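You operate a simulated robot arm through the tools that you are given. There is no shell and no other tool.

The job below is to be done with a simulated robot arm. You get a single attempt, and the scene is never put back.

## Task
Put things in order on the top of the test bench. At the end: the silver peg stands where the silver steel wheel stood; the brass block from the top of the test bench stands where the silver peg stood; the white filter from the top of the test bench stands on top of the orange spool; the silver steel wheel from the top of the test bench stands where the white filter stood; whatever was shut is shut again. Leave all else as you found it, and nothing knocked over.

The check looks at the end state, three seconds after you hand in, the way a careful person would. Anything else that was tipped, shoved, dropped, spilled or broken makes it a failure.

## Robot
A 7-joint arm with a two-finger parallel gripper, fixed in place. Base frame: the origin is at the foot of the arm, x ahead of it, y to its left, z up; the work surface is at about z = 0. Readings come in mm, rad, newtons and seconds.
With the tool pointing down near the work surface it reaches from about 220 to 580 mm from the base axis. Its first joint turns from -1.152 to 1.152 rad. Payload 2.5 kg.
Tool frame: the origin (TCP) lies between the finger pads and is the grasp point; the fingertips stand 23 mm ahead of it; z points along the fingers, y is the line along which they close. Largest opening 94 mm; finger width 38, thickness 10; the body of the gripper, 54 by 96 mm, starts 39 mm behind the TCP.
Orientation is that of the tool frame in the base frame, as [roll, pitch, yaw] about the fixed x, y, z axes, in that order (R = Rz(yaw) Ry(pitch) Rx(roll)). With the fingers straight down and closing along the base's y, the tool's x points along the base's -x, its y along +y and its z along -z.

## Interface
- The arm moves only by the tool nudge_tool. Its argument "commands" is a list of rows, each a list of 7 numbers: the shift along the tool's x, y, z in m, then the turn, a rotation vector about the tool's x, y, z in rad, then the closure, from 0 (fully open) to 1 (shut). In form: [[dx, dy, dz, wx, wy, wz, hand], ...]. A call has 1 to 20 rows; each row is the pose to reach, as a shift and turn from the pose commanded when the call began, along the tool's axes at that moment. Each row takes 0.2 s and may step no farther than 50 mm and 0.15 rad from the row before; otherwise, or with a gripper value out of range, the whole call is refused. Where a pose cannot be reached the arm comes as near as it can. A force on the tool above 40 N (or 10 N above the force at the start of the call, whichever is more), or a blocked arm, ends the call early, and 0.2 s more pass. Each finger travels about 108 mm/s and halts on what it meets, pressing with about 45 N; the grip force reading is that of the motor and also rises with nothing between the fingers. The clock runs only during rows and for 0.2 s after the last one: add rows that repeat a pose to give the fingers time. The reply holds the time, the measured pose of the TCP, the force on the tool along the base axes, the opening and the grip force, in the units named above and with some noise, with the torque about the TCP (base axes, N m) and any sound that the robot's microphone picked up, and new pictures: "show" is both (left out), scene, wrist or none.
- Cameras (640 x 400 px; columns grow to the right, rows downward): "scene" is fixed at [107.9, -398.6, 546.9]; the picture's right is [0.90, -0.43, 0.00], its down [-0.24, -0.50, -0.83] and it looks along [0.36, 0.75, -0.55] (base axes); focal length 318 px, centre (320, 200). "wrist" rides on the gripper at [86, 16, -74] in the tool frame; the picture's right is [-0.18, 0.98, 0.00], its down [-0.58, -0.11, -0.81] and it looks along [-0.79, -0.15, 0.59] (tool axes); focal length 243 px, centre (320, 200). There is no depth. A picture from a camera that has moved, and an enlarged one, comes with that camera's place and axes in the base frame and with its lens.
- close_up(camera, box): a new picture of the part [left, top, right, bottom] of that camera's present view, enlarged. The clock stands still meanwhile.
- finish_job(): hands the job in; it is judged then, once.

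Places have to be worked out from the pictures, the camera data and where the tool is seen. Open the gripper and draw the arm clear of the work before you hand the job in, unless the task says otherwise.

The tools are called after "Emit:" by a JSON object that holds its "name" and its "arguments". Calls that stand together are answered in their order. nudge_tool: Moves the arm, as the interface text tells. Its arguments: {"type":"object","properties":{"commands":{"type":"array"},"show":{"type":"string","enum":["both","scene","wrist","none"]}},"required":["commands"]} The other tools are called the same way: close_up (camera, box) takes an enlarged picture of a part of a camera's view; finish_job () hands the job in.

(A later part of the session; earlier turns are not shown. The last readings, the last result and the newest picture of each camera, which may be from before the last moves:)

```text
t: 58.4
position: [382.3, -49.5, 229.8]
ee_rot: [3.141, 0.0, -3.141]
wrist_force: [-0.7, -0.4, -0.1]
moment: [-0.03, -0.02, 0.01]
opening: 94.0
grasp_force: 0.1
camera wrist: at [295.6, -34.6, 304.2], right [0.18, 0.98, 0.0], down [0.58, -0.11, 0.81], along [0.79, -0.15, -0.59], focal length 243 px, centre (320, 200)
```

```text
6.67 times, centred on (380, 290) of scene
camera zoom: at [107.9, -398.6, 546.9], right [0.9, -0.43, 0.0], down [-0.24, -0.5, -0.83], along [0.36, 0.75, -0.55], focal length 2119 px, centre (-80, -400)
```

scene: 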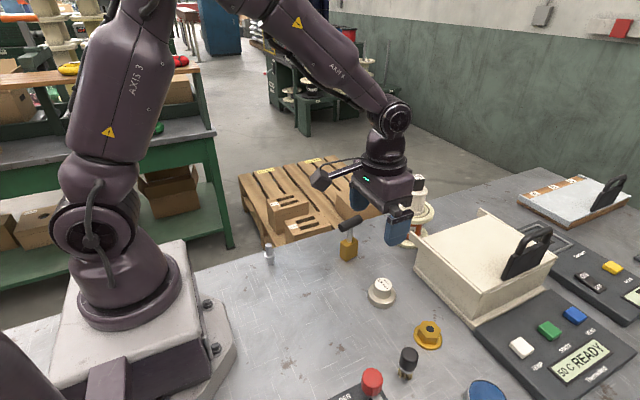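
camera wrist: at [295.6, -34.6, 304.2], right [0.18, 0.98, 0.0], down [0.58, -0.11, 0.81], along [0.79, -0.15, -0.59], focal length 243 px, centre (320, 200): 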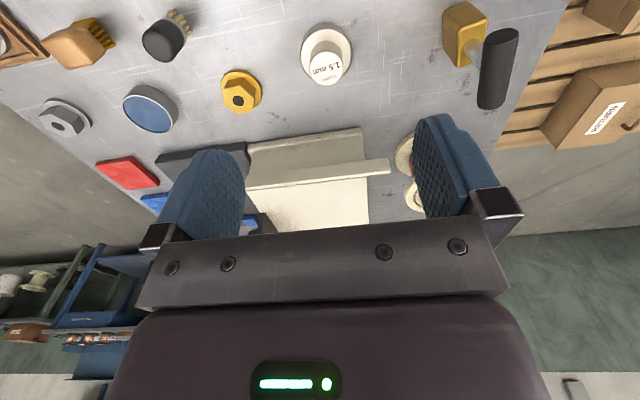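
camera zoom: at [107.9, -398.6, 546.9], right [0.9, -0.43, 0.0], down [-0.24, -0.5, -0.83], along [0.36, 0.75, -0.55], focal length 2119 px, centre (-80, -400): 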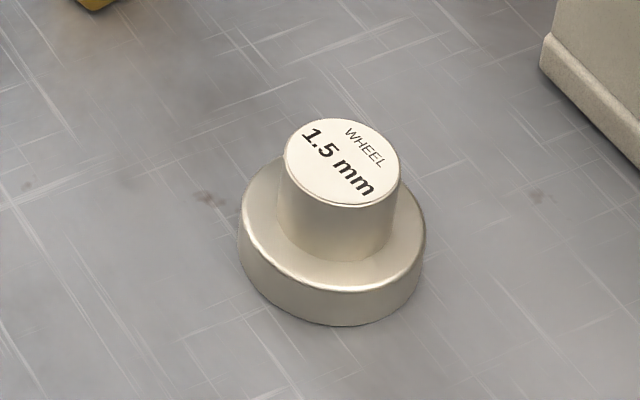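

Triangulating gives the wheel's hub axis at (418,-50), hub top at z of about 41, hub diameter about 36 and flange about 13 mm thick. I move over it to z of about 120 and check alignment.

Emit:
{"name": "nudge_tool", "arguments": {"commands": [[-0.012, 0, 0.025, 0, 0, 0, 0], [-0.024, 0, 0.055, 0, 0, 0, 0], [-0.0355, -0.0005, 0.085, 0, 0, 0, 0], [-0.0355, -0.0005, 0.11, 0, 0, 0, 0], [-0.0355, -0.0005, 0.11, 0, 0, 0, 0]], "show": "both"}}

Emit:
{"name": "close_up", "arguments": {"camera": "wrist", "box": [230, 10, 430, 150]}}

```text
t: 59.6
position: [417.8, -50.1, 119.3]
ee_rot: [-3.14, -0.001, 3.14]
wrist_force: [0.3, -0.3, -0.2]
moment: [0.01, 0.04, 0.01]
opening: 93.8
grasp_force: 0.1
camera wrist: at [331.4, -34.6, 193.4], right [0.18, 0.98, 0.0], down [0.58, -0.11, 0.81], along [0.79, -0.15, -0.59], focal length 243 px, centre (320, 200)
```

scene: 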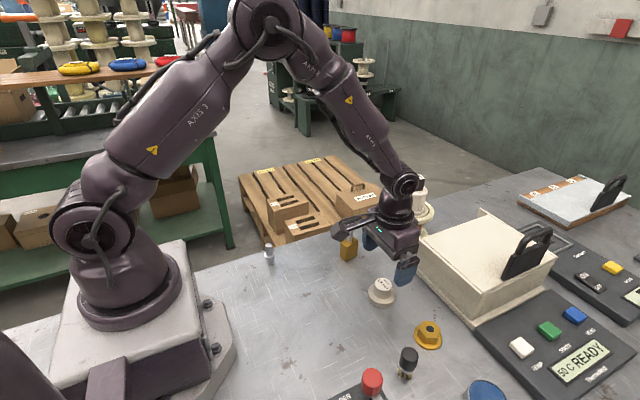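
wrist: 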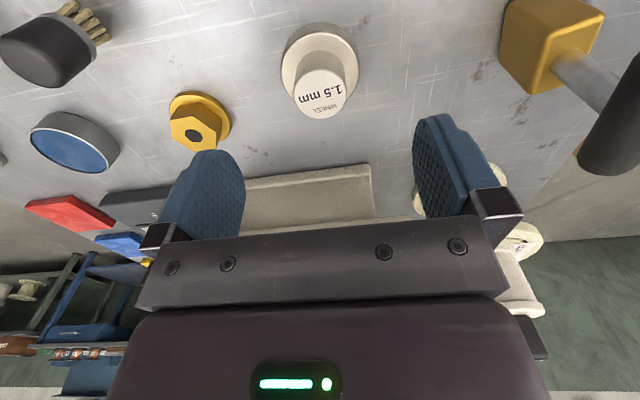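

```text
2.86 times, centred on (330, 80) of wrist
camera zoom: at [331.4, -34.6, 193.4], right [0.18, 0.98, 0.0], down [0.58, -0.11, 0.81], along [0.79, -0.15, -0.59], focal length 693 px, centre (291, 543)
```

zoom: 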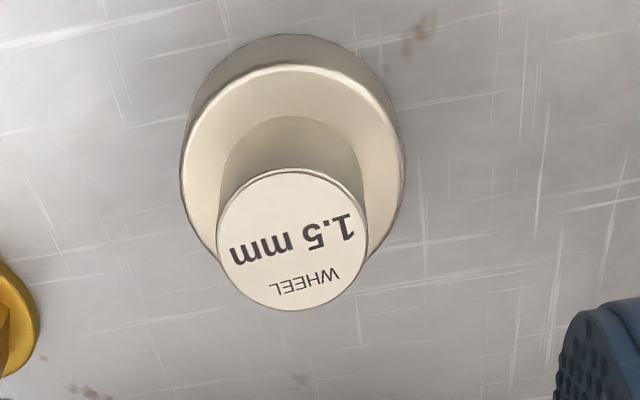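

The hub's centre reads (418.1,-50.1), right under the TCP. I descend to z of about 42, with the tips above the flange, and close slowly on the hub.

Emit:
{"name": "nudge_tool", "arguments": {"commands": [[0, 0, 0.025, 0, 0, 0, 0], [0, 0, 0.05, 0, 0, 0, 0], [0, 0, 0.065, 0, 0, 0, 0.1], [0, 0, 0.073, 0, 0, 0, 0.25], [0, 0, 0.077, 0, 0, 0, 0.4], [0, 0, 0.077, 0, 0, 0, 0.5], [0, 0, 0.077, 0, 0, 0, 0.55], [0, 0, 0.077, 0, 0, 0, 0.57], [0, 0, 0.077, 0, 0, 0, 0.58], [0, 0, 0.077, 0, 0, 0, 0.59], [0, 0, 0.077, 0, 0, 0, 0.6], [0, 0, 0.077, 0, 0, 0, 0.61], [0, 0, 0.077, 0, 0, 0, 0.62], [0, 0, 0.077, 0, 0, 0, 0.63], [0, 0, 0.077, 0, 0, 0, 0.64], [0, 0, 0.077, 0, 0, 0, 0.66], [0, 0, 0.077, 0, 0, 0, 0.7], [0, 0, 0.077, 0, 0, 0, 0.75]], "show": "both"}}

Emit:
{"name": "close_up", "arguments": {"camera": "wrist", "box": [220, 60, 420, 230]}}

Emit:
{"name": "close_up", "arguments": {"camera": "scene", "box": [340, 230, 430, 320]}}

```text
t: 63.4
position: [418.9, -51.1, 41.5]
ee_rot: [3.141, 0.0, -3.141]
wrist_force: [-0.5, 0.1, 1.2]
moment: [-0.04, 0.01, -0.03]
opening: 34.7
grasp_force: 45.0
camera wrist: at [332.1, -34.5, 116.2], right [0.18, 0.98, 0.0], down [0.58, -0.11, 0.81], along [0.79, -0.15, -0.59], focal length 243 px, centre (320, 200)
```

scene: 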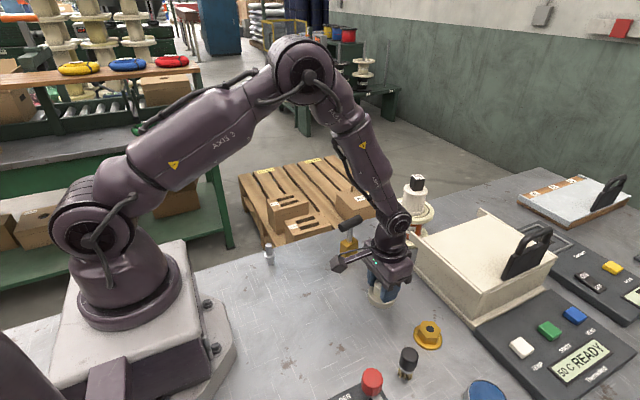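
wrist: 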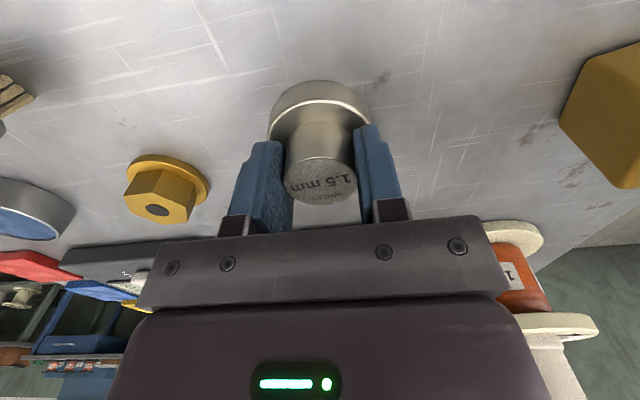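

```text
2.35 times, centred on (320, 145) of wrist
camera zoom: at [332.1, -34.5, 116.2], right [0.18, 0.98, 0.0], down [0.58, -0.11, 0.81], along [0.79, -0.15, -0.59], focal length 571 px, centre (320, 329)
```

zoom: 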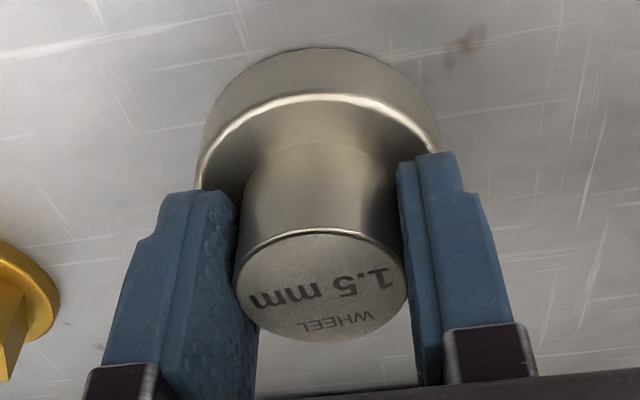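

```text
4.44 times, centred on (385, 275) of scene
camera zoom: at [107.9, -398.6, 546.9], right [0.9, -0.43, 0.0], down [-0.24, -0.5, -0.83], along [0.36, 0.75, -0.55], focal length 1413 px, centre (31, -133)
```

zoom: 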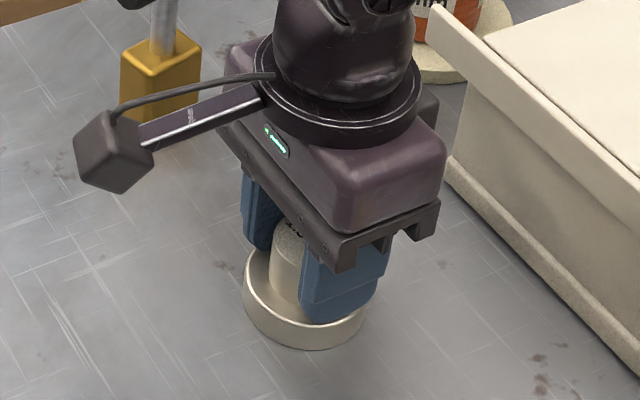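

The hub is held at 34.7 mm with 45 N; I record the wheel's spot as (418.2,-50.3). I lift slowly by 12 mm and check for slip.

Emit:
{"name": "nudge_tool", "arguments": {"commands": [[0, 0, -0.001, 0, 0, 0, 0.75], [0, 0, -0.003, 0, 0, 0, 0.75], [0, 0, -0.006, 0, 0, 0, 0.75], [0, 0, -0.009, 0, 0, 0, 0.75], [0, 0, -0.012, 0, 0, 0, 0.75], [0, 0, -0.012, 0, 0, 0, 0.75]], "show": "wrist"}}

Emit:
{"name": "close_up", "arguments": {"camera": "scene", "box": [340, 230, 430, 320]}}

Emit:
{"name": "close_up", "arguments": {"camera": "wrist", "box": [220, 60, 420, 230]}}

```text
t: 64.8
position: [418.9, -48.8, 55.0]
ee_rot: [-3.141, -0.001, 3.141]
wrist_force: [-0.1, 0.7, -2.3]
moment: [0.03, 0.01, -0.01]
opening: 34.7
grasp_force: 44.7
camera wrist: at [332.1, -34.5, 128.4], right [0.18, 0.98, 0.0], down [0.58, -0.11, 0.81], along [0.79, -0.15, -0.59], focal length 243 px, centre (320, 200)
```

wrist: 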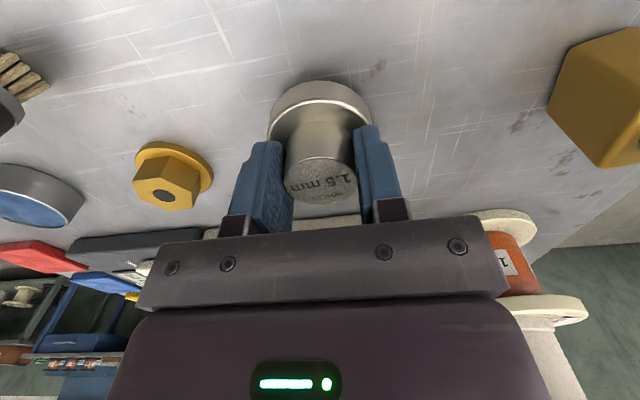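

```text
4.44 times, centred on (385, 275) of scene
camera zoom: at [107.9, -398.6, 546.9], right [0.9, -0.43, 0.0], down [-0.24, -0.5, -0.83], along [0.36, 0.75, -0.55], focal length 1413 px, centre (31, -133)
```

zoom: 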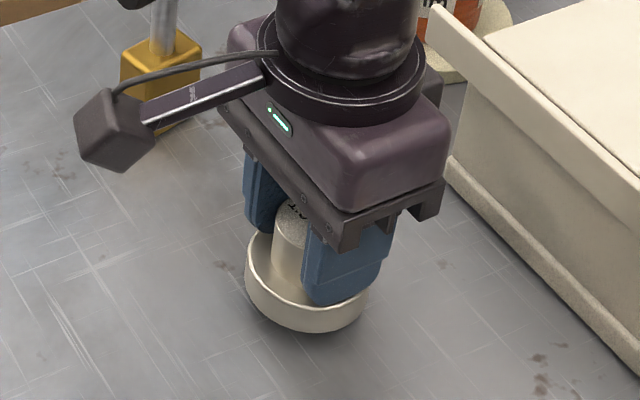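

```text
2.35 times, centred on (320, 145) of wrist
camera zoom: at [332.1, -34.5, 128.4], right [0.18, 0.98, 0.0], down [0.58, -0.11, 0.81], along [0.79, -0.15, -0.59], focal length 571 px, centre (320, 329)
```

zoom: 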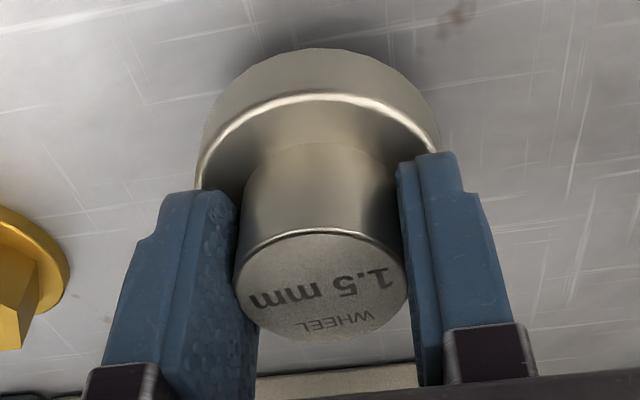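

No slip: the wheel comes up with the hand. I carry it at z of about 100 to the filter's old spot, which I take as (278.6,29.3), and come down to 12 mm above the bench.

Emit:
{"name": "nudge_tool", "arguments": {"commands": [[0, 0, -0.01, 0, 0, 0, 0.75], [0, 0, -0.025, 0, 0, 0, 0.75], [0.005, 0.003, -0.04, 0, 0, 0, 0.75], [0.02, 0.0113, -0.046, 0, 0, 0, 0.75], [0.045, 0.0255, -0.046, 0, 0, 0, 0.75], [0.07, 0.0397, -0.046, 0, 0, 0, 0.75], [0.095, 0.0539, -0.046, 0, 0, 0, 0.75], [0.118, 0.0669, -0.046, 0, 0, 0, 0.75], [0.133, 0.0754, -0.046, 0, 0, 0, 0.75], [0.14, 0.0794, -0.046, 0, 0, 0, 0.75], [0.14, 0.0794, -0.038, 0, 0, 0, 0.75], [0.14, 0.0794, -0.02, 0, 0, 0, 0.75], [0.14, 0.0794, -0.006, 0, 0, 0, 0.75], [0.14, 0.0794, 0.0, 0, 0, 0, 0.75], [0.14, 0.0794, 0.0, 0, 0, 0, 0.75]], "show": "both"}}

Emit:
{"name": "close_up", "arguments": {"camera": "scene", "box": [250, 220, 360, 310]}}

```text
t: 68.0
position: [279.4, 29.7, 53.6]
ee_rot: [3.14, 0.0, -3.141]
wrist_force: [0.4, -0.8, -1.6]
moment: [0.0, -0.01, 0.04]
opening: 34.4
grasp_force: 44.9
camera wrist: at [192.2, 45.2, 127.7], right [0.18, 0.98, 0.0], down [0.58, -0.11, 0.81], along [0.79, -0.15, -0.59], focal length 243 px, centre (320, 200)
```

scene: 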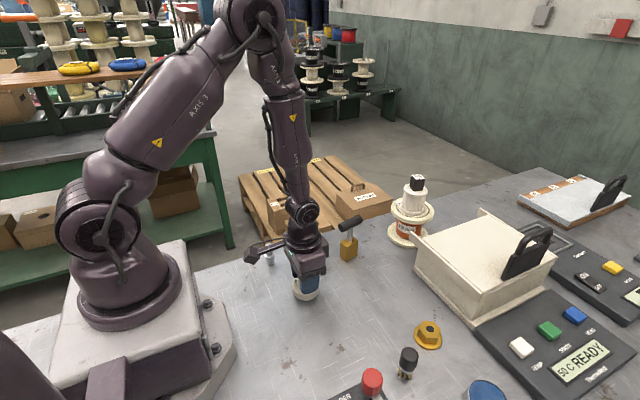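
wrist: 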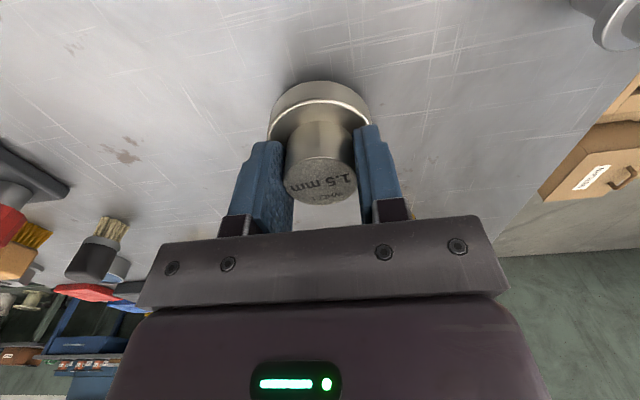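

```text
4.44 times, centred on (305, 265) of scene
camera zoom: at [107.9, -398.6, 546.9], right [0.9, -0.43, 0.0], down [-0.24, -0.5, -0.83], along [0.36, 0.75, -0.55], focal length 1413 px, centre (387, -89)
```

zoom: 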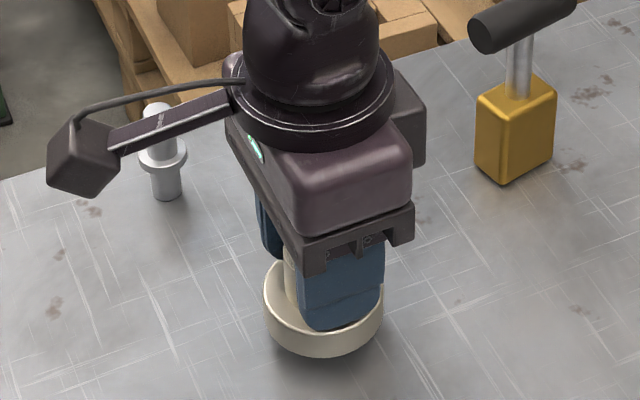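

The wheel hovers about 12 mm above the right spot. I lower it 11 mm and read the force.

Emit:
{"name": "nudge_tool", "arguments": {"commands": [[0, 0, 0.003, 0, 0, 0, 0.75], [0, 0, 0.006, 0, 0, 0, 0.75], [0, 0, 0.008, 0, 0, 0, 0.75], [0, 0, 0.01, 0, 0, 0, 0.75], [0, 0, 0.011, 0, 0, 0, 0.75], [0, 0, 0.011, 0, 0, 0, 0.75]], "show": "none"}}

Emit:
{"name": "close_up", "arguments": {"camera": "scene", "box": [270, 240, 350, 310]}}

```text
t: 69.4
position: [278.8, 30.6, 42.7]
ee_rot: [3.141, 0.001, 3.14]
wrist_force: [-0.6, 0.2, -1.3]
moment: [0.0, 0.0, -0.02]
opening: 34.6
grasp_force: 44.9
```

```text
5.71 times, centred on (310, 275) of scene
camera zoom: at [107.9, -398.6, 546.9], right [0.9, -0.43, 0.0], down [-0.24, -0.5, -0.83], along [0.36, 0.75, -0.55], focal length 1816 px, centre (377, -229)
```

zoom: 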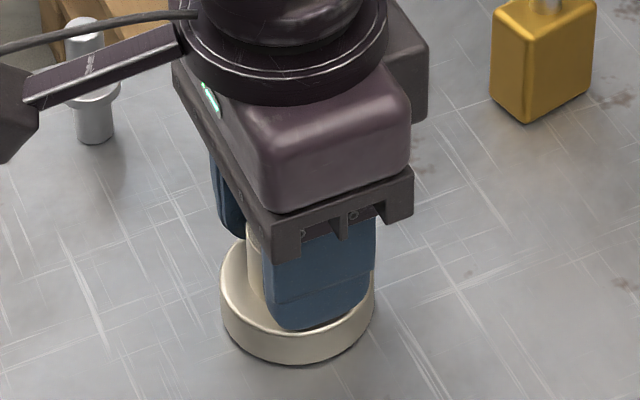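

Still hanging by a hair; I lower 1.2 mm more.

Emit:
{"name": "nudge_tool", "arguments": {"commands": [[0, 0, 0.0004, 0, 0, 0, 0.75], [0, 0, 0.0008, 0, 0, 0, 0.75], [0, 0, 0.0012, 0, 0, 0, 0.75], [0, 0, 0.0012, 0, 0, 0, 0.75]], "show": "none"}}

```text
t: 70.4
position: [279.3, 29.4, 42.0]
ee_rot: [-3.141, 0.0, -3.14]
wrist_force: [-0.8, 0.1, 2.1]
moment: [0.1, 0.03, -0.03]
opening: 34.9
grasp_force: 45.0
```

The force has turned to +2 N, so the wheel is resting on the bench. I release it slowly and open wide.

Emit:
{"name": "nudge_tool", "arguments": {"commands": [[0, 0, 0, 0, 0, 0, 0.7], [0, 0, 0, 0, 0, 0, 0.66], [0, 0, 0, 0, 0, 0, 0.64], [0, 0, 0, 0, 0, 0, 0.63], [0, 0, 0, 0, 0, 0, 0.62], [0, 0, 0, 0, 0, 0, 0.61], [0, 0, 0, 0, 0, 0, 0.6], [0, 0, 0, 0, 0, 0, 0.58], [0, 0, 0, 0, 0, 0, 0.54], [0, 0, 0, 0, 0, 0, 0.45], [0, 0, 0, 0, 0, 0, 0.3], [0, 0, 0, 0, 0, 0, 0.15]], "show": "both"}}

Emit:
{"name": "close_up", "arguments": {"camera": "wrist", "box": [220, 60, 420, 230]}}

```text
t: 73.0
position: [279.4, 29.4, 43.0]
ee_rot: [3.141, 0.0, -3.14]
wrist_force: [-0.7, -0.5, -0.4]
moment: [0.01, 0.02, 0.01]
opening: 79.9
grasp_force: 0.2
camera wrist: at [192.2, 45.0, 116.3], right [0.18, 0.98, 0.0], down [0.58, -0.11, 0.81], along [0.79, -0.15, -0.59], focal length 243 px, centre (320, 200)
```

scene: 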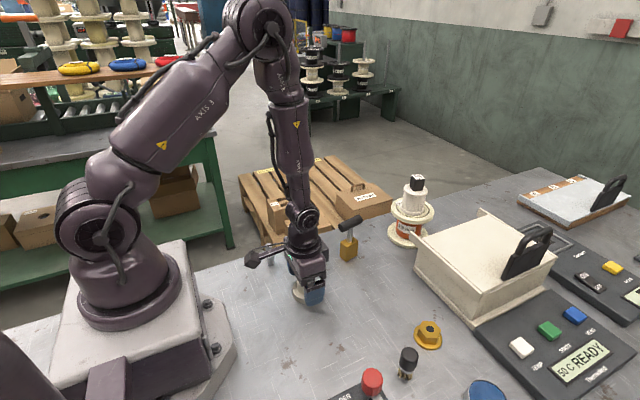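
wrist: 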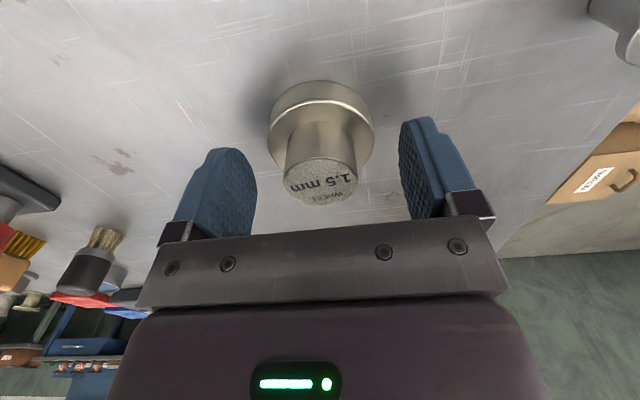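

```text
2.35 times, centred on (320, 145) of wrist
camera zoom: at [192.2, 45.0, 116.3], right [0.18, 0.98, 0.0], down [0.58, -0.11, 0.81], along [0.79, -0.15, -0.59], focal length 571 px, centre (320, 329)
```

zoom: 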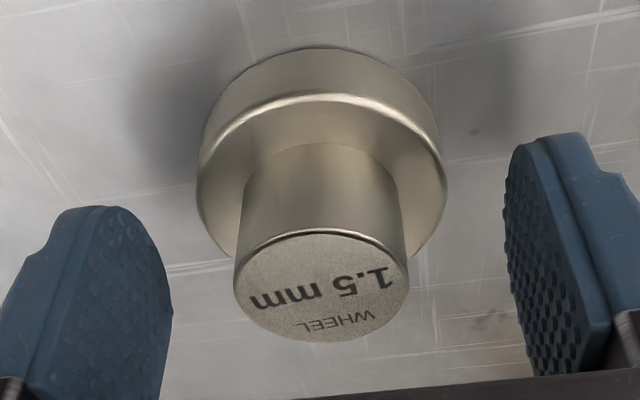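

The wheel stands in the filter's old place. I open fully, rise and go over to the peg.

Emit:
{"name": "nudge_tool", "arguments": {"commands": [[0, 0, -0.005, 0, 0, 0, 0], [0, 0, -0.025, 0, 0, 0, 0], [0, 0, -0.06, 0, 0, 0, 0], [0, 0, -0.1, 0, 0, 0, 0], [0, 0, -0.135, 0, 0, 0, 0], [0.015, 0.035, -0.145, 0, 0, 0, 0], [0.03, 0.07, -0.145, 0, 0, 0, 0], [0.04, 0.1, -0.145, 0, 0, 0, 0], [0.045, 0.115, -0.145, 0, 0, 0, 0], [0.045, 0.115, -0.145, 0, 0, 0, 0]], "show": "both"}}

Emit:
{"name": "close_up", "arguments": {"camera": "wrist", "box": [240, 0, 400, 130]}}

Emit:
{"name": "close_up", "arguments": {"camera": "scene", "box": [240, 230, 300, 280]}}

Emit:
{"name": "close_up", "arguments": {"camera": "scene", "box": [270, 240, 350, 310]}}

```text
t: 75.2
position: [233.5, 143.7, 188.1]
ee_rot: [3.141, 0.0, -3.142]
wrist_force: [0.3, 0.4, -1.1]
moment: [-0.01, 0.0, 0.01]
opening: 93.9
grasp_force: 0.0
camera wrist: at [147.3, 159.5, 261.8], right [0.18, 0.98, 0.0], down [0.58, -0.11, 0.81], along [0.79, -0.15, -0.59], focal length 243 px, centre (320, 200)
```

scene: 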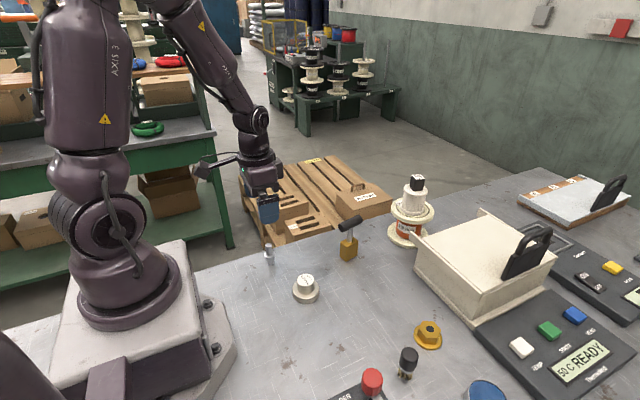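
wrist: 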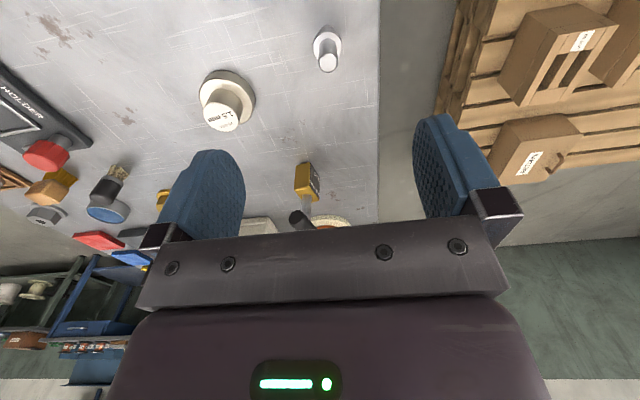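

```text
3.08 times, centred on (320, 65) of wrist
camera zoom: at [147.3, 159.5, 261.8], right [0.18, 0.98, 0.0], down [0.58, -0.11, 0.81], along [0.79, -0.15, -0.59], focal length 746 px, centre (320, 615)
```

zoom: 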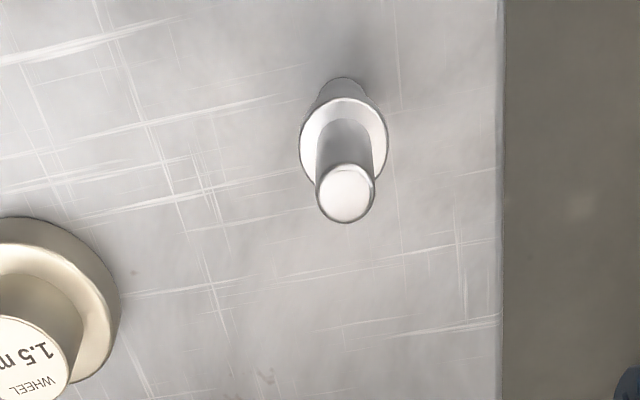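

```text
8.00 times, centred on (270, 255) of scene
camera zoom: at [107.9, -398.6, 546.9], right [0.9, -0.43, 0.0], down [-0.24, -0.5, -0.83], along [0.36, 0.75, -0.55], focal length 2543 px, centre (720, -240)
```

zoom: 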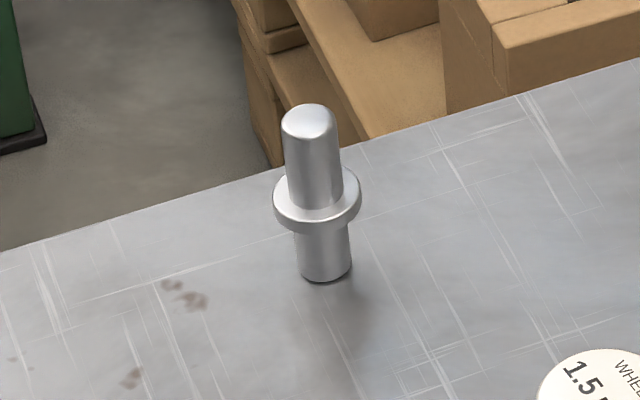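

```text
5.71 times, centred on (310, 275) of scene
camera zoom: at [107.9, -398.6, 546.9], right [0.9, -0.43, 0.0], down [-0.24, -0.5, -0.83], along [0.36, 0.75, -0.55], focal length 1816 px, centre (377, -229)
```

zoom: 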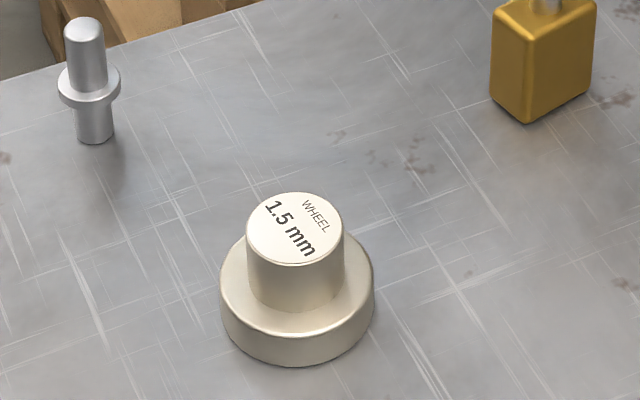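

The wheel matches the filter's old image position to within about 1 mm. I triangulate the peg at about (238.3,149), its top at z of about 57 and its flange up to about 27. I descend to z = 105 over it and check.

Emit:
{"name": "nudge_tool", "arguments": {"commands": [[-0.002, 0.002, 0.025, 0, 0, 0, 0], [-0.0045, 0.005, 0.055, 0, 0, 0, 0], [-0.0045, 0.005, 0.083, 0, 0, 0, 0], [-0.0045, 0.005, 0.083, 0, 0, 0, 0]], "show": "both"}}

Emit:
{"name": "close_up", "arguments": {"camera": "wrist", "box": [240, 20, 400, 150]}}

Emit:
{"name": "close_up", "arguments": {"camera": "scene", "box": [230, 200, 310, 280]}}

```text
t: 76.2
position: [239.7, 149.7, 104.4]
ee_rot: [-3.14, 0.001, 3.14]
wrist_force: [0.3, -0.1, -0.6]
moment: [0.0, -0.01, 0.0]
opening: 93.9
grasp_force: 0.1
camera wrist: at [152.0, 165.0, 178.8], right [0.18, 0.98, 0.0], down [0.58, -0.11, 0.81], along [0.79, -0.15, -0.59], focal length 243 px, centre (320, 200)
```

scene: 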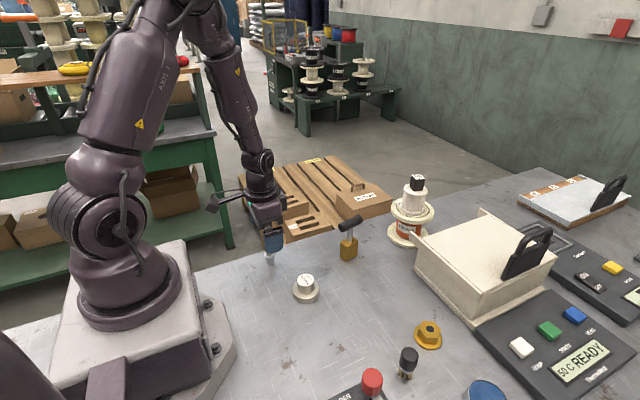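
wrist: 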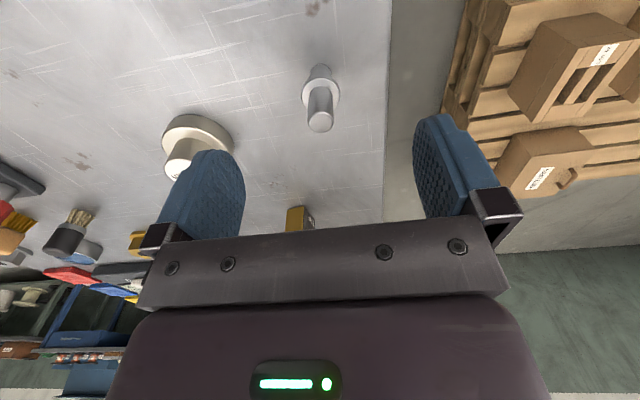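

```text
3.08 times, centred on (320, 85) of wrist
camera zoom: at [152.0, 165.0, 178.8], right [0.18, 0.98, 0.0], down [0.58, -0.11, 0.81], along [0.79, -0.15, -0.59], focal length 746 px, centre (320, 554)
```

zoom: 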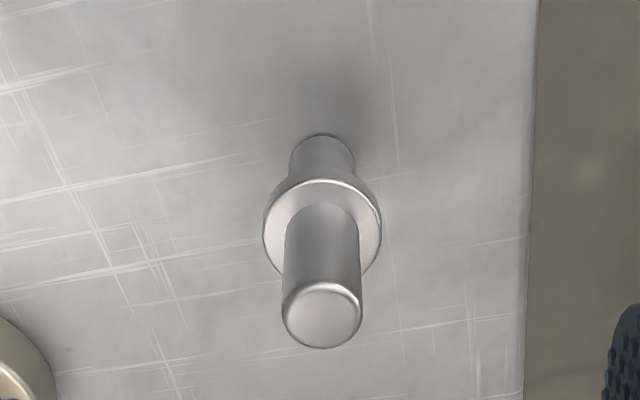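

```text
5.00 times, centred on (270, 240) of scene
camera zoom: at [107.9, -398.6, 546.9], right [0.9, -0.43, 0.0], down [-0.24, -0.5, -0.83], along [0.36, 0.75, -0.55], focal length 1590 px, centre (570, 0)
```

zoom: 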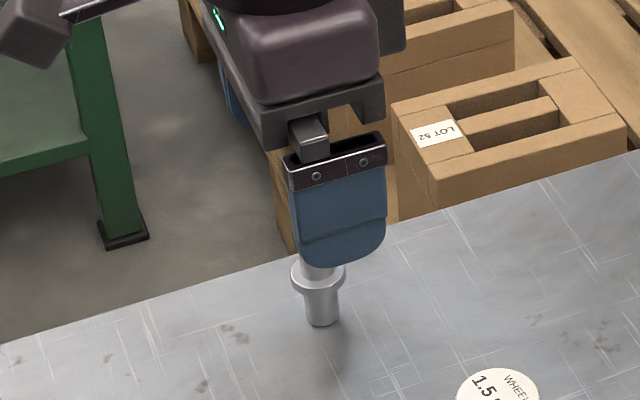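

The peg's top centre reads (239.2,149.4), directly under the TCP. I descend to z = 55, tips above the flange, and close slowly on the upper shaft.

Emit:
{"name": "nudge_tool", "arguments": {"commands": [[0, 0, 0.015, 0, 0, 0, 0.1], [0, 0, 0.03, 0, 0, 0, 0.3], [0, 0, 0.04, 0, 0, 0, 0.5], [0, 0, 0.046, 0, 0, 0, 0.6], [0, 0, 0.0494, 0, 0, 0, 0.68], [0, 0, 0.0494, 0, 0, 0, 0.74], [0, 0, 0.0494, 0, 0, 0, 0.77], [0, 0, 0.0494, 0, 0, 0, 0.785], [0, 0, 0.0494, 0, 0, 0, 0.795], [0, 0, 0.0494, 0, 0, 0, 0.805], [0, 0, 0.0494, 0, 0, 0, 0.815], [0, 0, 0.0494, 0, 0, 0, 0.825], [0, 0, 0.0494, 0, 0, 0, 0.835], [0, 0, 0.0494, 0, 0, 0, 0.845], [0, 0, 0.0494, 0, 0, 0, 0.855], [0, 0, 0.0494, 0, 0, 0, 0.87], [0, 0, 0.0494, 0, 0, 0, 0.9], [0, 0, 0.0494, 0, 0, 0, 0.95]], "show": "both"}}

Emit:
{"name": "close_up", "arguments": {"camera": "wrist", "box": [240, 60, 400, 230]}}

Emit:
{"name": "close_up", "arguments": {"camera": "scene", "box": [230, 200, 310, 280]}}

```text
t: 80.0
position: [237.9, 149.4, 55.4]
ee_rot: [-3.14, -0.001, -3.141]
wrist_force: [0.1, -0.8, 0.2]
moment: [0.0, -0.04, -0.03]
opening: 14.9
grasp_force: 45.0
camera wrist: at [151.6, 165.1, 129.1], right [0.18, 0.98, 0.0], down [0.58, -0.11, 0.81], along [0.79, -0.15, -0.59], focal length 243 px, centre (320, 200)
```

scene: 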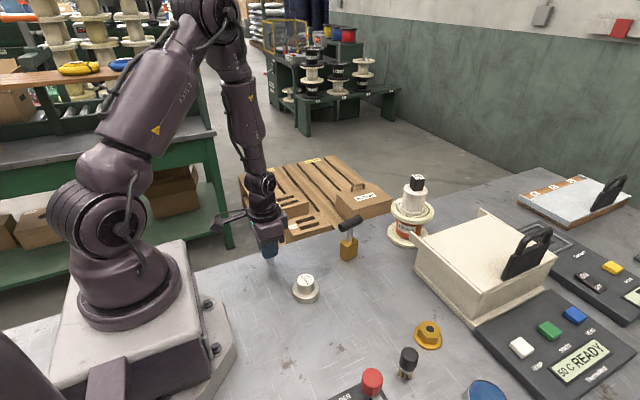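
wrist: 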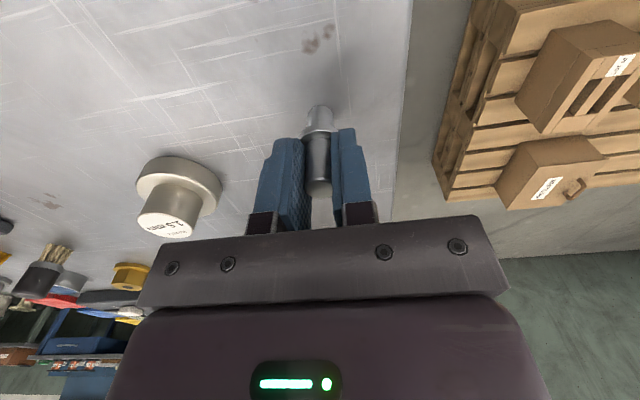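

```text
2.35 times, centred on (320, 145) of wrist
camera zoom: at [151.6, 165.1, 129.1], right [0.18, 0.98, 0.0], down [0.58, -0.11, 0.81], along [0.79, -0.15, -0.59], focal length 571 px, centre (320, 329)
```

zoom: 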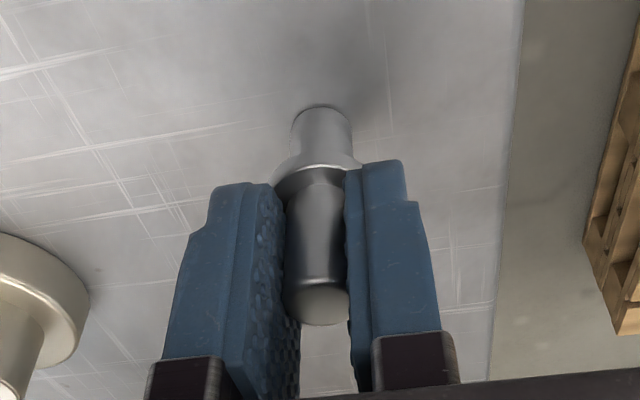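

```text
5.00 times, centred on (270, 240) of scene
camera zoom: at [107.9, -398.6, 546.9], right [0.9, -0.43, 0.0], down [-0.24, -0.5, -0.83], along [0.36, 0.75, -0.55], focal length 1590 px, centre (570, 0)
```

zoom: 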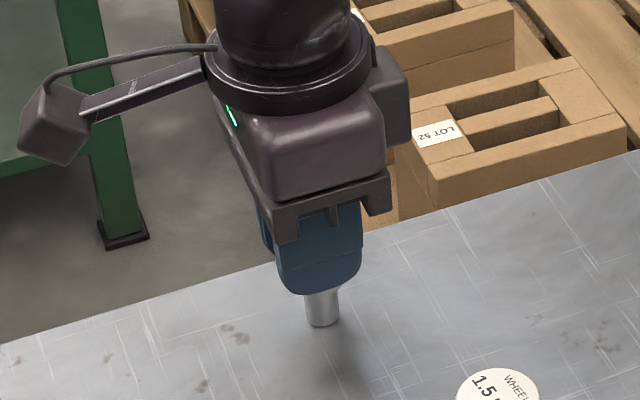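

The peg is held at 14.9 mm; I record its spot as (238.6,149.4). I lift slowly by 12 mm and check for slip.

Emit:
{"name": "nudge_tool", "arguments": {"commands": [[0, 0, -0.001, 0, 0, 0, 0.95], [0, 0, -0.003, 0, 0, 0, 0.95], [0, 0, -0.006, 0, 0, 0, 0.95], [0, 0, -0.009, 0, 0, 0, 0.95], [0, 0, -0.012, 0, 0, 0, 0.95], [0, 0, -0.012, 0, 0, 0, 0.95]], "show": "none"}}

Emit:
{"name": "close_up", "arguments": {"camera": "wrist", "box": [240, 60, 400, 230]}}

Emit:
{"name": "close_up", "arguments": {"camera": "scene", "box": [230, 200, 310, 280]}}

```text
t: 81.4
position: [238.1, 148.9, 68.2]
ee_rot: [3.141, 0.0, -3.141]
wrist_force: [-0.4, -0.2, -0.6]
moment: [0.02, -0.01, 0.01]
opening: 14.7
grasp_force: 44.6
```

```text
2.35 times, centred on (320, 145) of wrist
camera zoom: at [151.2, 164.8, 140.8], right [0.18, 0.98, 0.0], down [0.58, -0.11, 0.81], along [0.79, -0.15, -0.59], focal length 571 px, centre (320, 329)
```

zoom: 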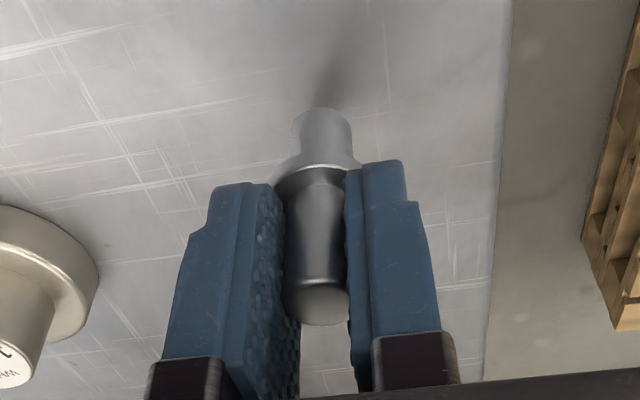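

```text
5.00 times, centred on (270, 240) of scene
camera zoom: at [107.9, -398.6, 546.9], right [0.9, -0.43, 0.0], down [-0.24, -0.5, -0.83], along [0.36, 0.75, -0.55], focal length 1590 px, centre (570, 0)
```

zoom: 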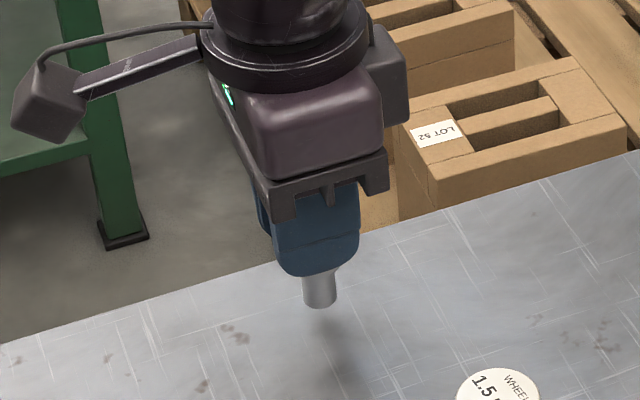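

The peg hangs straight with no slip. I lift it to z = 140 and carry it over to above the wheel's old spot at (418.2,-50.3).

Emit:
{"name": "nudge_tool", "arguments": {"commands": [[0, 0, -0.01, 0, 0, 0, 0.95], [0, 0, -0.03, 0, 0, 0, 0.95], [0, 0, -0.055, 0, 0, 0, 0.95], [-0.0036, -0.004, -0.072, 0, 0, 0, 0.95], [-0.0126, -0.014, -0.072, 0, 0, 0, 0.95], [-0.027, -0.0299, -0.072, 0, 0, 0, 0.95], [-0.0449, -0.0499, -0.072, 0, 0, 0, 0.95], [-0.0629, -0.0699, -0.072, 0, 0, 0, 0.95], [-0.0809, -0.0898, -0.072, 0, 0, 0, 0.95], [-0.0988, -0.1098, -0.072, 0, 0, 0, 0.95], [-0.1168, -0.1297, -0.072, 0, 0, 0, 0.95], [-0.1348, -0.1497, -0.072, 0, 0, 0, 0.95], [-0.1527, -0.1697, -0.072, 0, 0, 0, 0.95], [-0.1671, -0.1856, -0.072, 0, 0, 0, 0.95], [-0.1761, -0.1956, -0.072, 0, 0, 0, 0.95], [-0.1797, -0.1996, -0.07, 0, 0, 0, 0.95], [-0.1797, -0.1996, -0.05, 0, 0, 0, 0.95], [-0.1797, -0.1996, -0.03, 0, 0, 0, 0.95], [-0.1797, -0.1996, -0.015, 0, 0, 0, 0.95], [-0.1797, -0.1996, -0.01, 0, 0, 0, 0.95]], "show": "both"}}

Emit:
{"name": "close_up", "arguments": {"camera": "scene", "box": [340, 230, 430, 320]}}

Emit:
{"name": "close_up", "arguments": {"camera": "wrist", "box": [240, 60, 400, 230]}}

```text
t: 85.6
position: [418.5, -50.8, 77.1]
ee_rot: [-3.142, 0.0, -3.14]
wrist_force: [0.1, -0.9, -1.2]
moment: [0.01, -0.05, 0.0]
opening: 14.7
grasp_force: 45.1
camera wrist: at [331.3, -34.5, 150.8], right [0.18, 0.98, 0.0], down [0.58, -0.11, 0.81], along [0.79, -0.15, -0.59], focal length 243 px, centre (320, 200)
```

scene: 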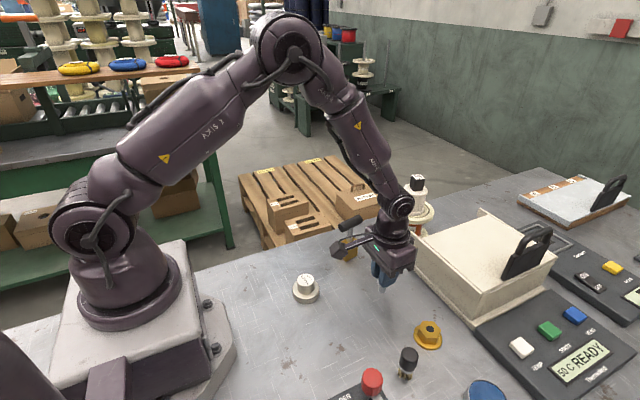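
wrist: 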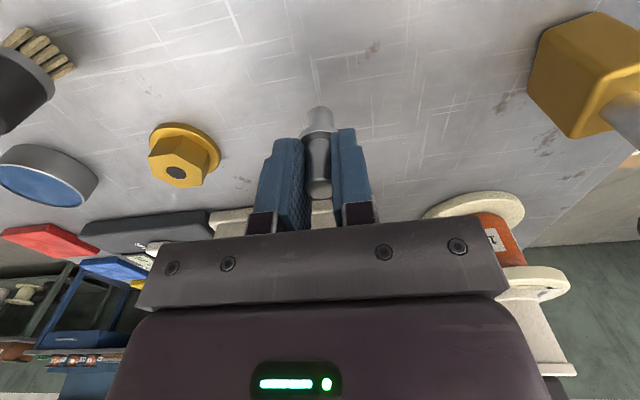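

```text
4.44 times, centred on (385, 275) of scene
camera zoom: at [107.9, -398.6, 546.9], right [0.9, -0.43, 0.0], down [-0.24, -0.5, -0.83], along [0.36, 0.75, -0.55], focal length 1413 px, centre (31, -133)
```

zoom: 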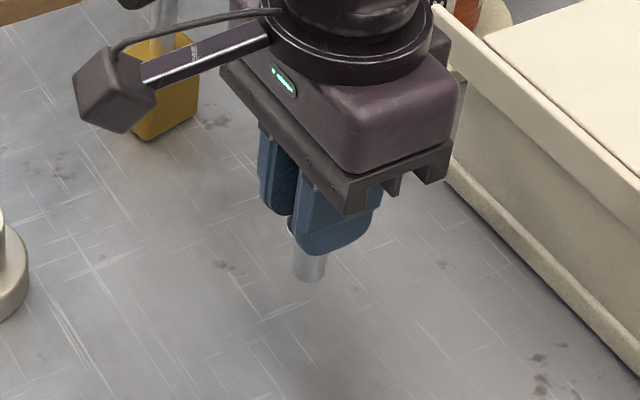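

```text
2.35 times, centred on (320, 145) of wrist
camera zoom: at [331.3, -34.5, 150.8], right [0.18, 0.98, 0.0], down [0.58, -0.11, 0.81], along [0.79, -0.15, -0.59], focal length 571 px, centre (320, 329)
```

zoom: 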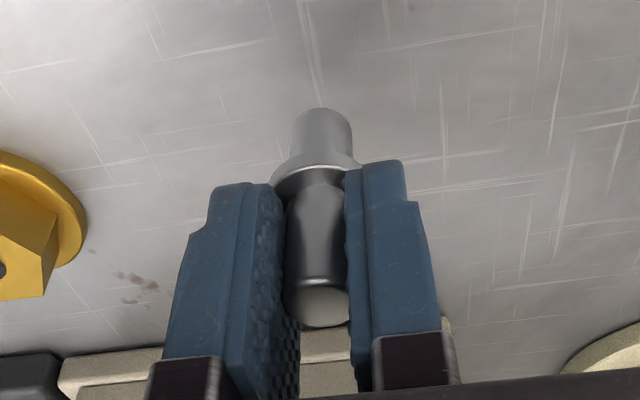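

The peg hangs vertical at (418.4,-50.5), about 22 mm above the bench. I lower it 20 mm and read the force.

Emit:
{"name": "nudge_tool", "arguments": {"commands": [[0, 0, 0.005, 0, 0, 0, 0.95], [0, 0, 0.01, 0, 0, 0, 0.95], [0, 0, 0.015, 0, 0, 0, 0.95], [0, 0, 0.018, 0, 0, 0, 0.95], [0, 0, 0.02, 0, 0, 0, 0.95], [0, 0, 0.0205, 0, 0, 0, 0.95], [0, 0, 0.0205, 0, 0, 0, 0.95]], "show": "none"}}

Emit:
{"name": "close_up", "arguments": {"camera": "scene", "box": [350, 260, 420, 310]}}

```text
t: 87.2
position: [417.3, -49.6, 56.6]
ee_rot: [-3.14, 0.0, -3.141]
wrist_force: [0.1, 0.6, -0.4]
moment: [0.02, 0.04, -0.01]
opening: 14.8
grasp_force: 45.1
```

```text
8.00 times, centred on (385, 285) of scene
camera zoom: at [107.9, -398.6, 546.9], right [0.9, -0.43, 0.0], down [-0.24, -0.5, -0.83], along [0.36, 0.75, -0.55], focal length 2543 px, centre (-200, -480)
```

zoom: 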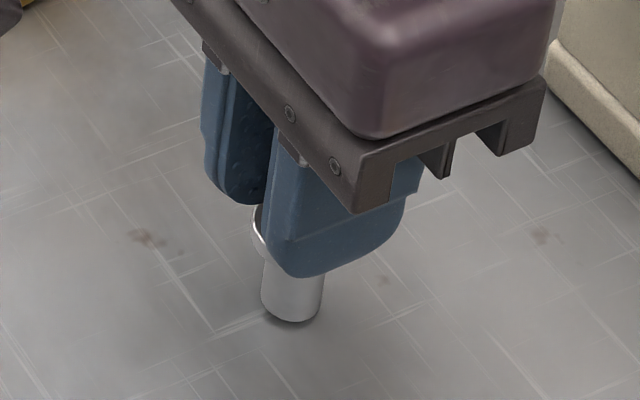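

Nearly down: the shadow has almost closed under the peg and there is no contact force yet. I lower in 0.4 mm steps.

Emit:
{"name": "nudge_tool", "arguments": {"commands": [[0, 0, 0.0004, 0, 0, 0, 0.95], [0, 0, 0.0008, 0, 0, 0, 0.95], [0, 0, 0.0012, 0, 0, 0, 0.95], [0, 0, 0.0012, 0, 0, 0, 0.95]], "show": "none"}}

Emit:
{"name": "close_up", "arguments": {"camera": "scene", "box": [350, 260, 420, 310]}}

```text
t: 88.2
position: [416.8, -49.3, 55.3]
ee_rot: [-3.141, 0.002, -3.14]
wrist_force: [-0.2, -0.2, -0.6]
moment: [-0.01, -0.01, -0.03]
opening: 15.1
grasp_force: 45.1
```

```text
8.00 times, centred on (385, 285) of scene
camera zoom: at [107.9, -398.6, 546.9], right [0.9, -0.43, 0.0], down [-0.24, -0.5, -0.83], along [0.36, 0.75, -0.55], focal length 2543 px, centre (-200, -480)
```

zoom: 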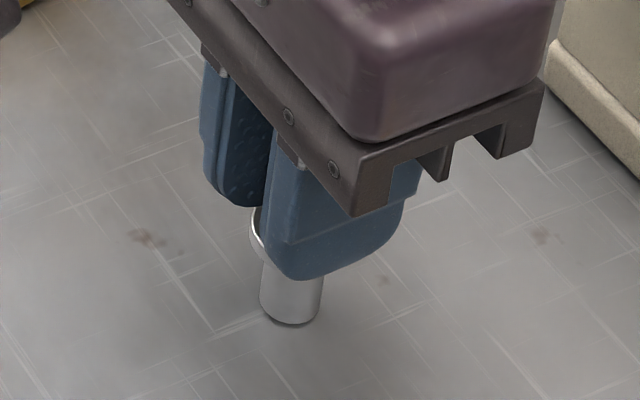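

Still no contact force; another 1 mm in small steps.

Emit:
{"name": "nudge_tool", "arguments": {"commands": [[0, 0, 0.0004, 0, 0, 0, 0.95], [0, 0, 0.0007, 0, 0, 0, 0.95], [0, 0, 0.001, 0, 0, 0, 0.95], [0, 0, 0.001, 0, 0, 0, 0.95]], "show": "none"}}

```text
t: 89.2
position: [418.6, -50.0, 54.6]
ee_rot: [3.142, 0.0, 3.141]
wrist_force: [-6.5, 0.7, 18.6]
moment: [0.01, 0.34, -0.02]
opening: 14.9
grasp_force: 45.1
```

Now it is in firm contact at 18.6 N; I ease back 0.7 mm to take the load off.

Emit:
{"name": "nudge_tool", "arguments": {"commands": [[0, 0, -0.0003, 0, 0, 0, 0.95], [0, 0, -0.0006, 0, 0, 0, 0.95], [0, 0, -0.0007, 0, 0, 0, 0.95], [0, 0, -0.0007, 0, 0, 0, 0.95]], "show": "none"}}

Emit:
{"name": "close_up", "arguments": {"camera": "wrist", "box": [240, 60, 400, 230]}}

Emit:
{"name": "close_up", "arguments": {"camera": "scene", "box": [350, 260, 420, 310]}}

```text
t: 90.2
position: [418.5, -49.2, 54.9]
ee_rot: [3.141, 0.003, -3.141]
wrist_force: [0.1, -1.8, 8.2]
moment: [-0.06, -0.03, -0.02]
opening: 14.7
grasp_force: 45.1
```

```text
2.35 times, centred on (320, 145) of wrist
camera zoom: at [331.5, -34.7, 128.8], right [0.18, 0.98, 0.0], down [0.58, -0.11, 0.81], along [0.79, -0.15, -0.59], focal length 571 px, centre (320, 329)
```

zoom: 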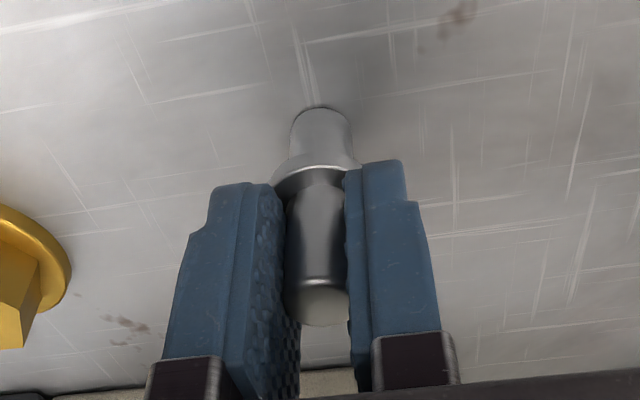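

```text
8.00 times, centred on (385, 285) of scene
camera zoom: at [107.9, -398.6, 546.9], right [0.9, -0.43, 0.0], down [-0.24, -0.5, -0.83], along [0.36, 0.75, -0.55], focal length 2543 px, centre (-200, -480)
```

zoom: 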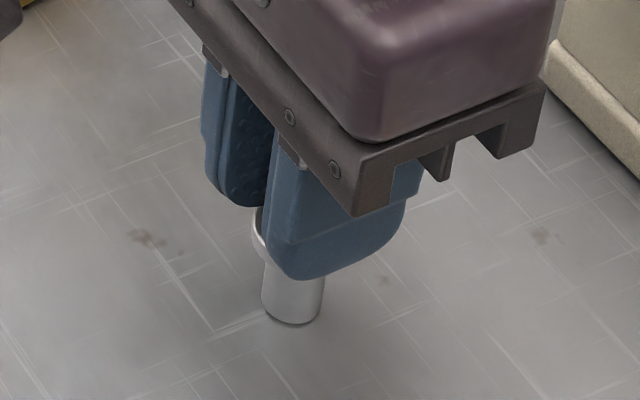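

8 N remains, so I ease up another 0.5 mm.

Emit:
{"name": "nudge_tool", "arguments": {"commands": [[0, 0, -0.0003, 0, 0, 0, 0.95], [0, 0, -0.0005, 0, 0, 0, 0.95], [0, 0, -0.0005, 0, 0, 0, 0.95]], "show": "none"}}

```text
t: 91.0
position: [417.3, -50.5, 54.6]
ee_rot: [3.14, -0.001, 3.14]
wrist_force: [-1.0, 0.7, 0.7]
moment: [0.06, 0.0, 0.0]
opening: 14.8
grasp_force: 45.2
```

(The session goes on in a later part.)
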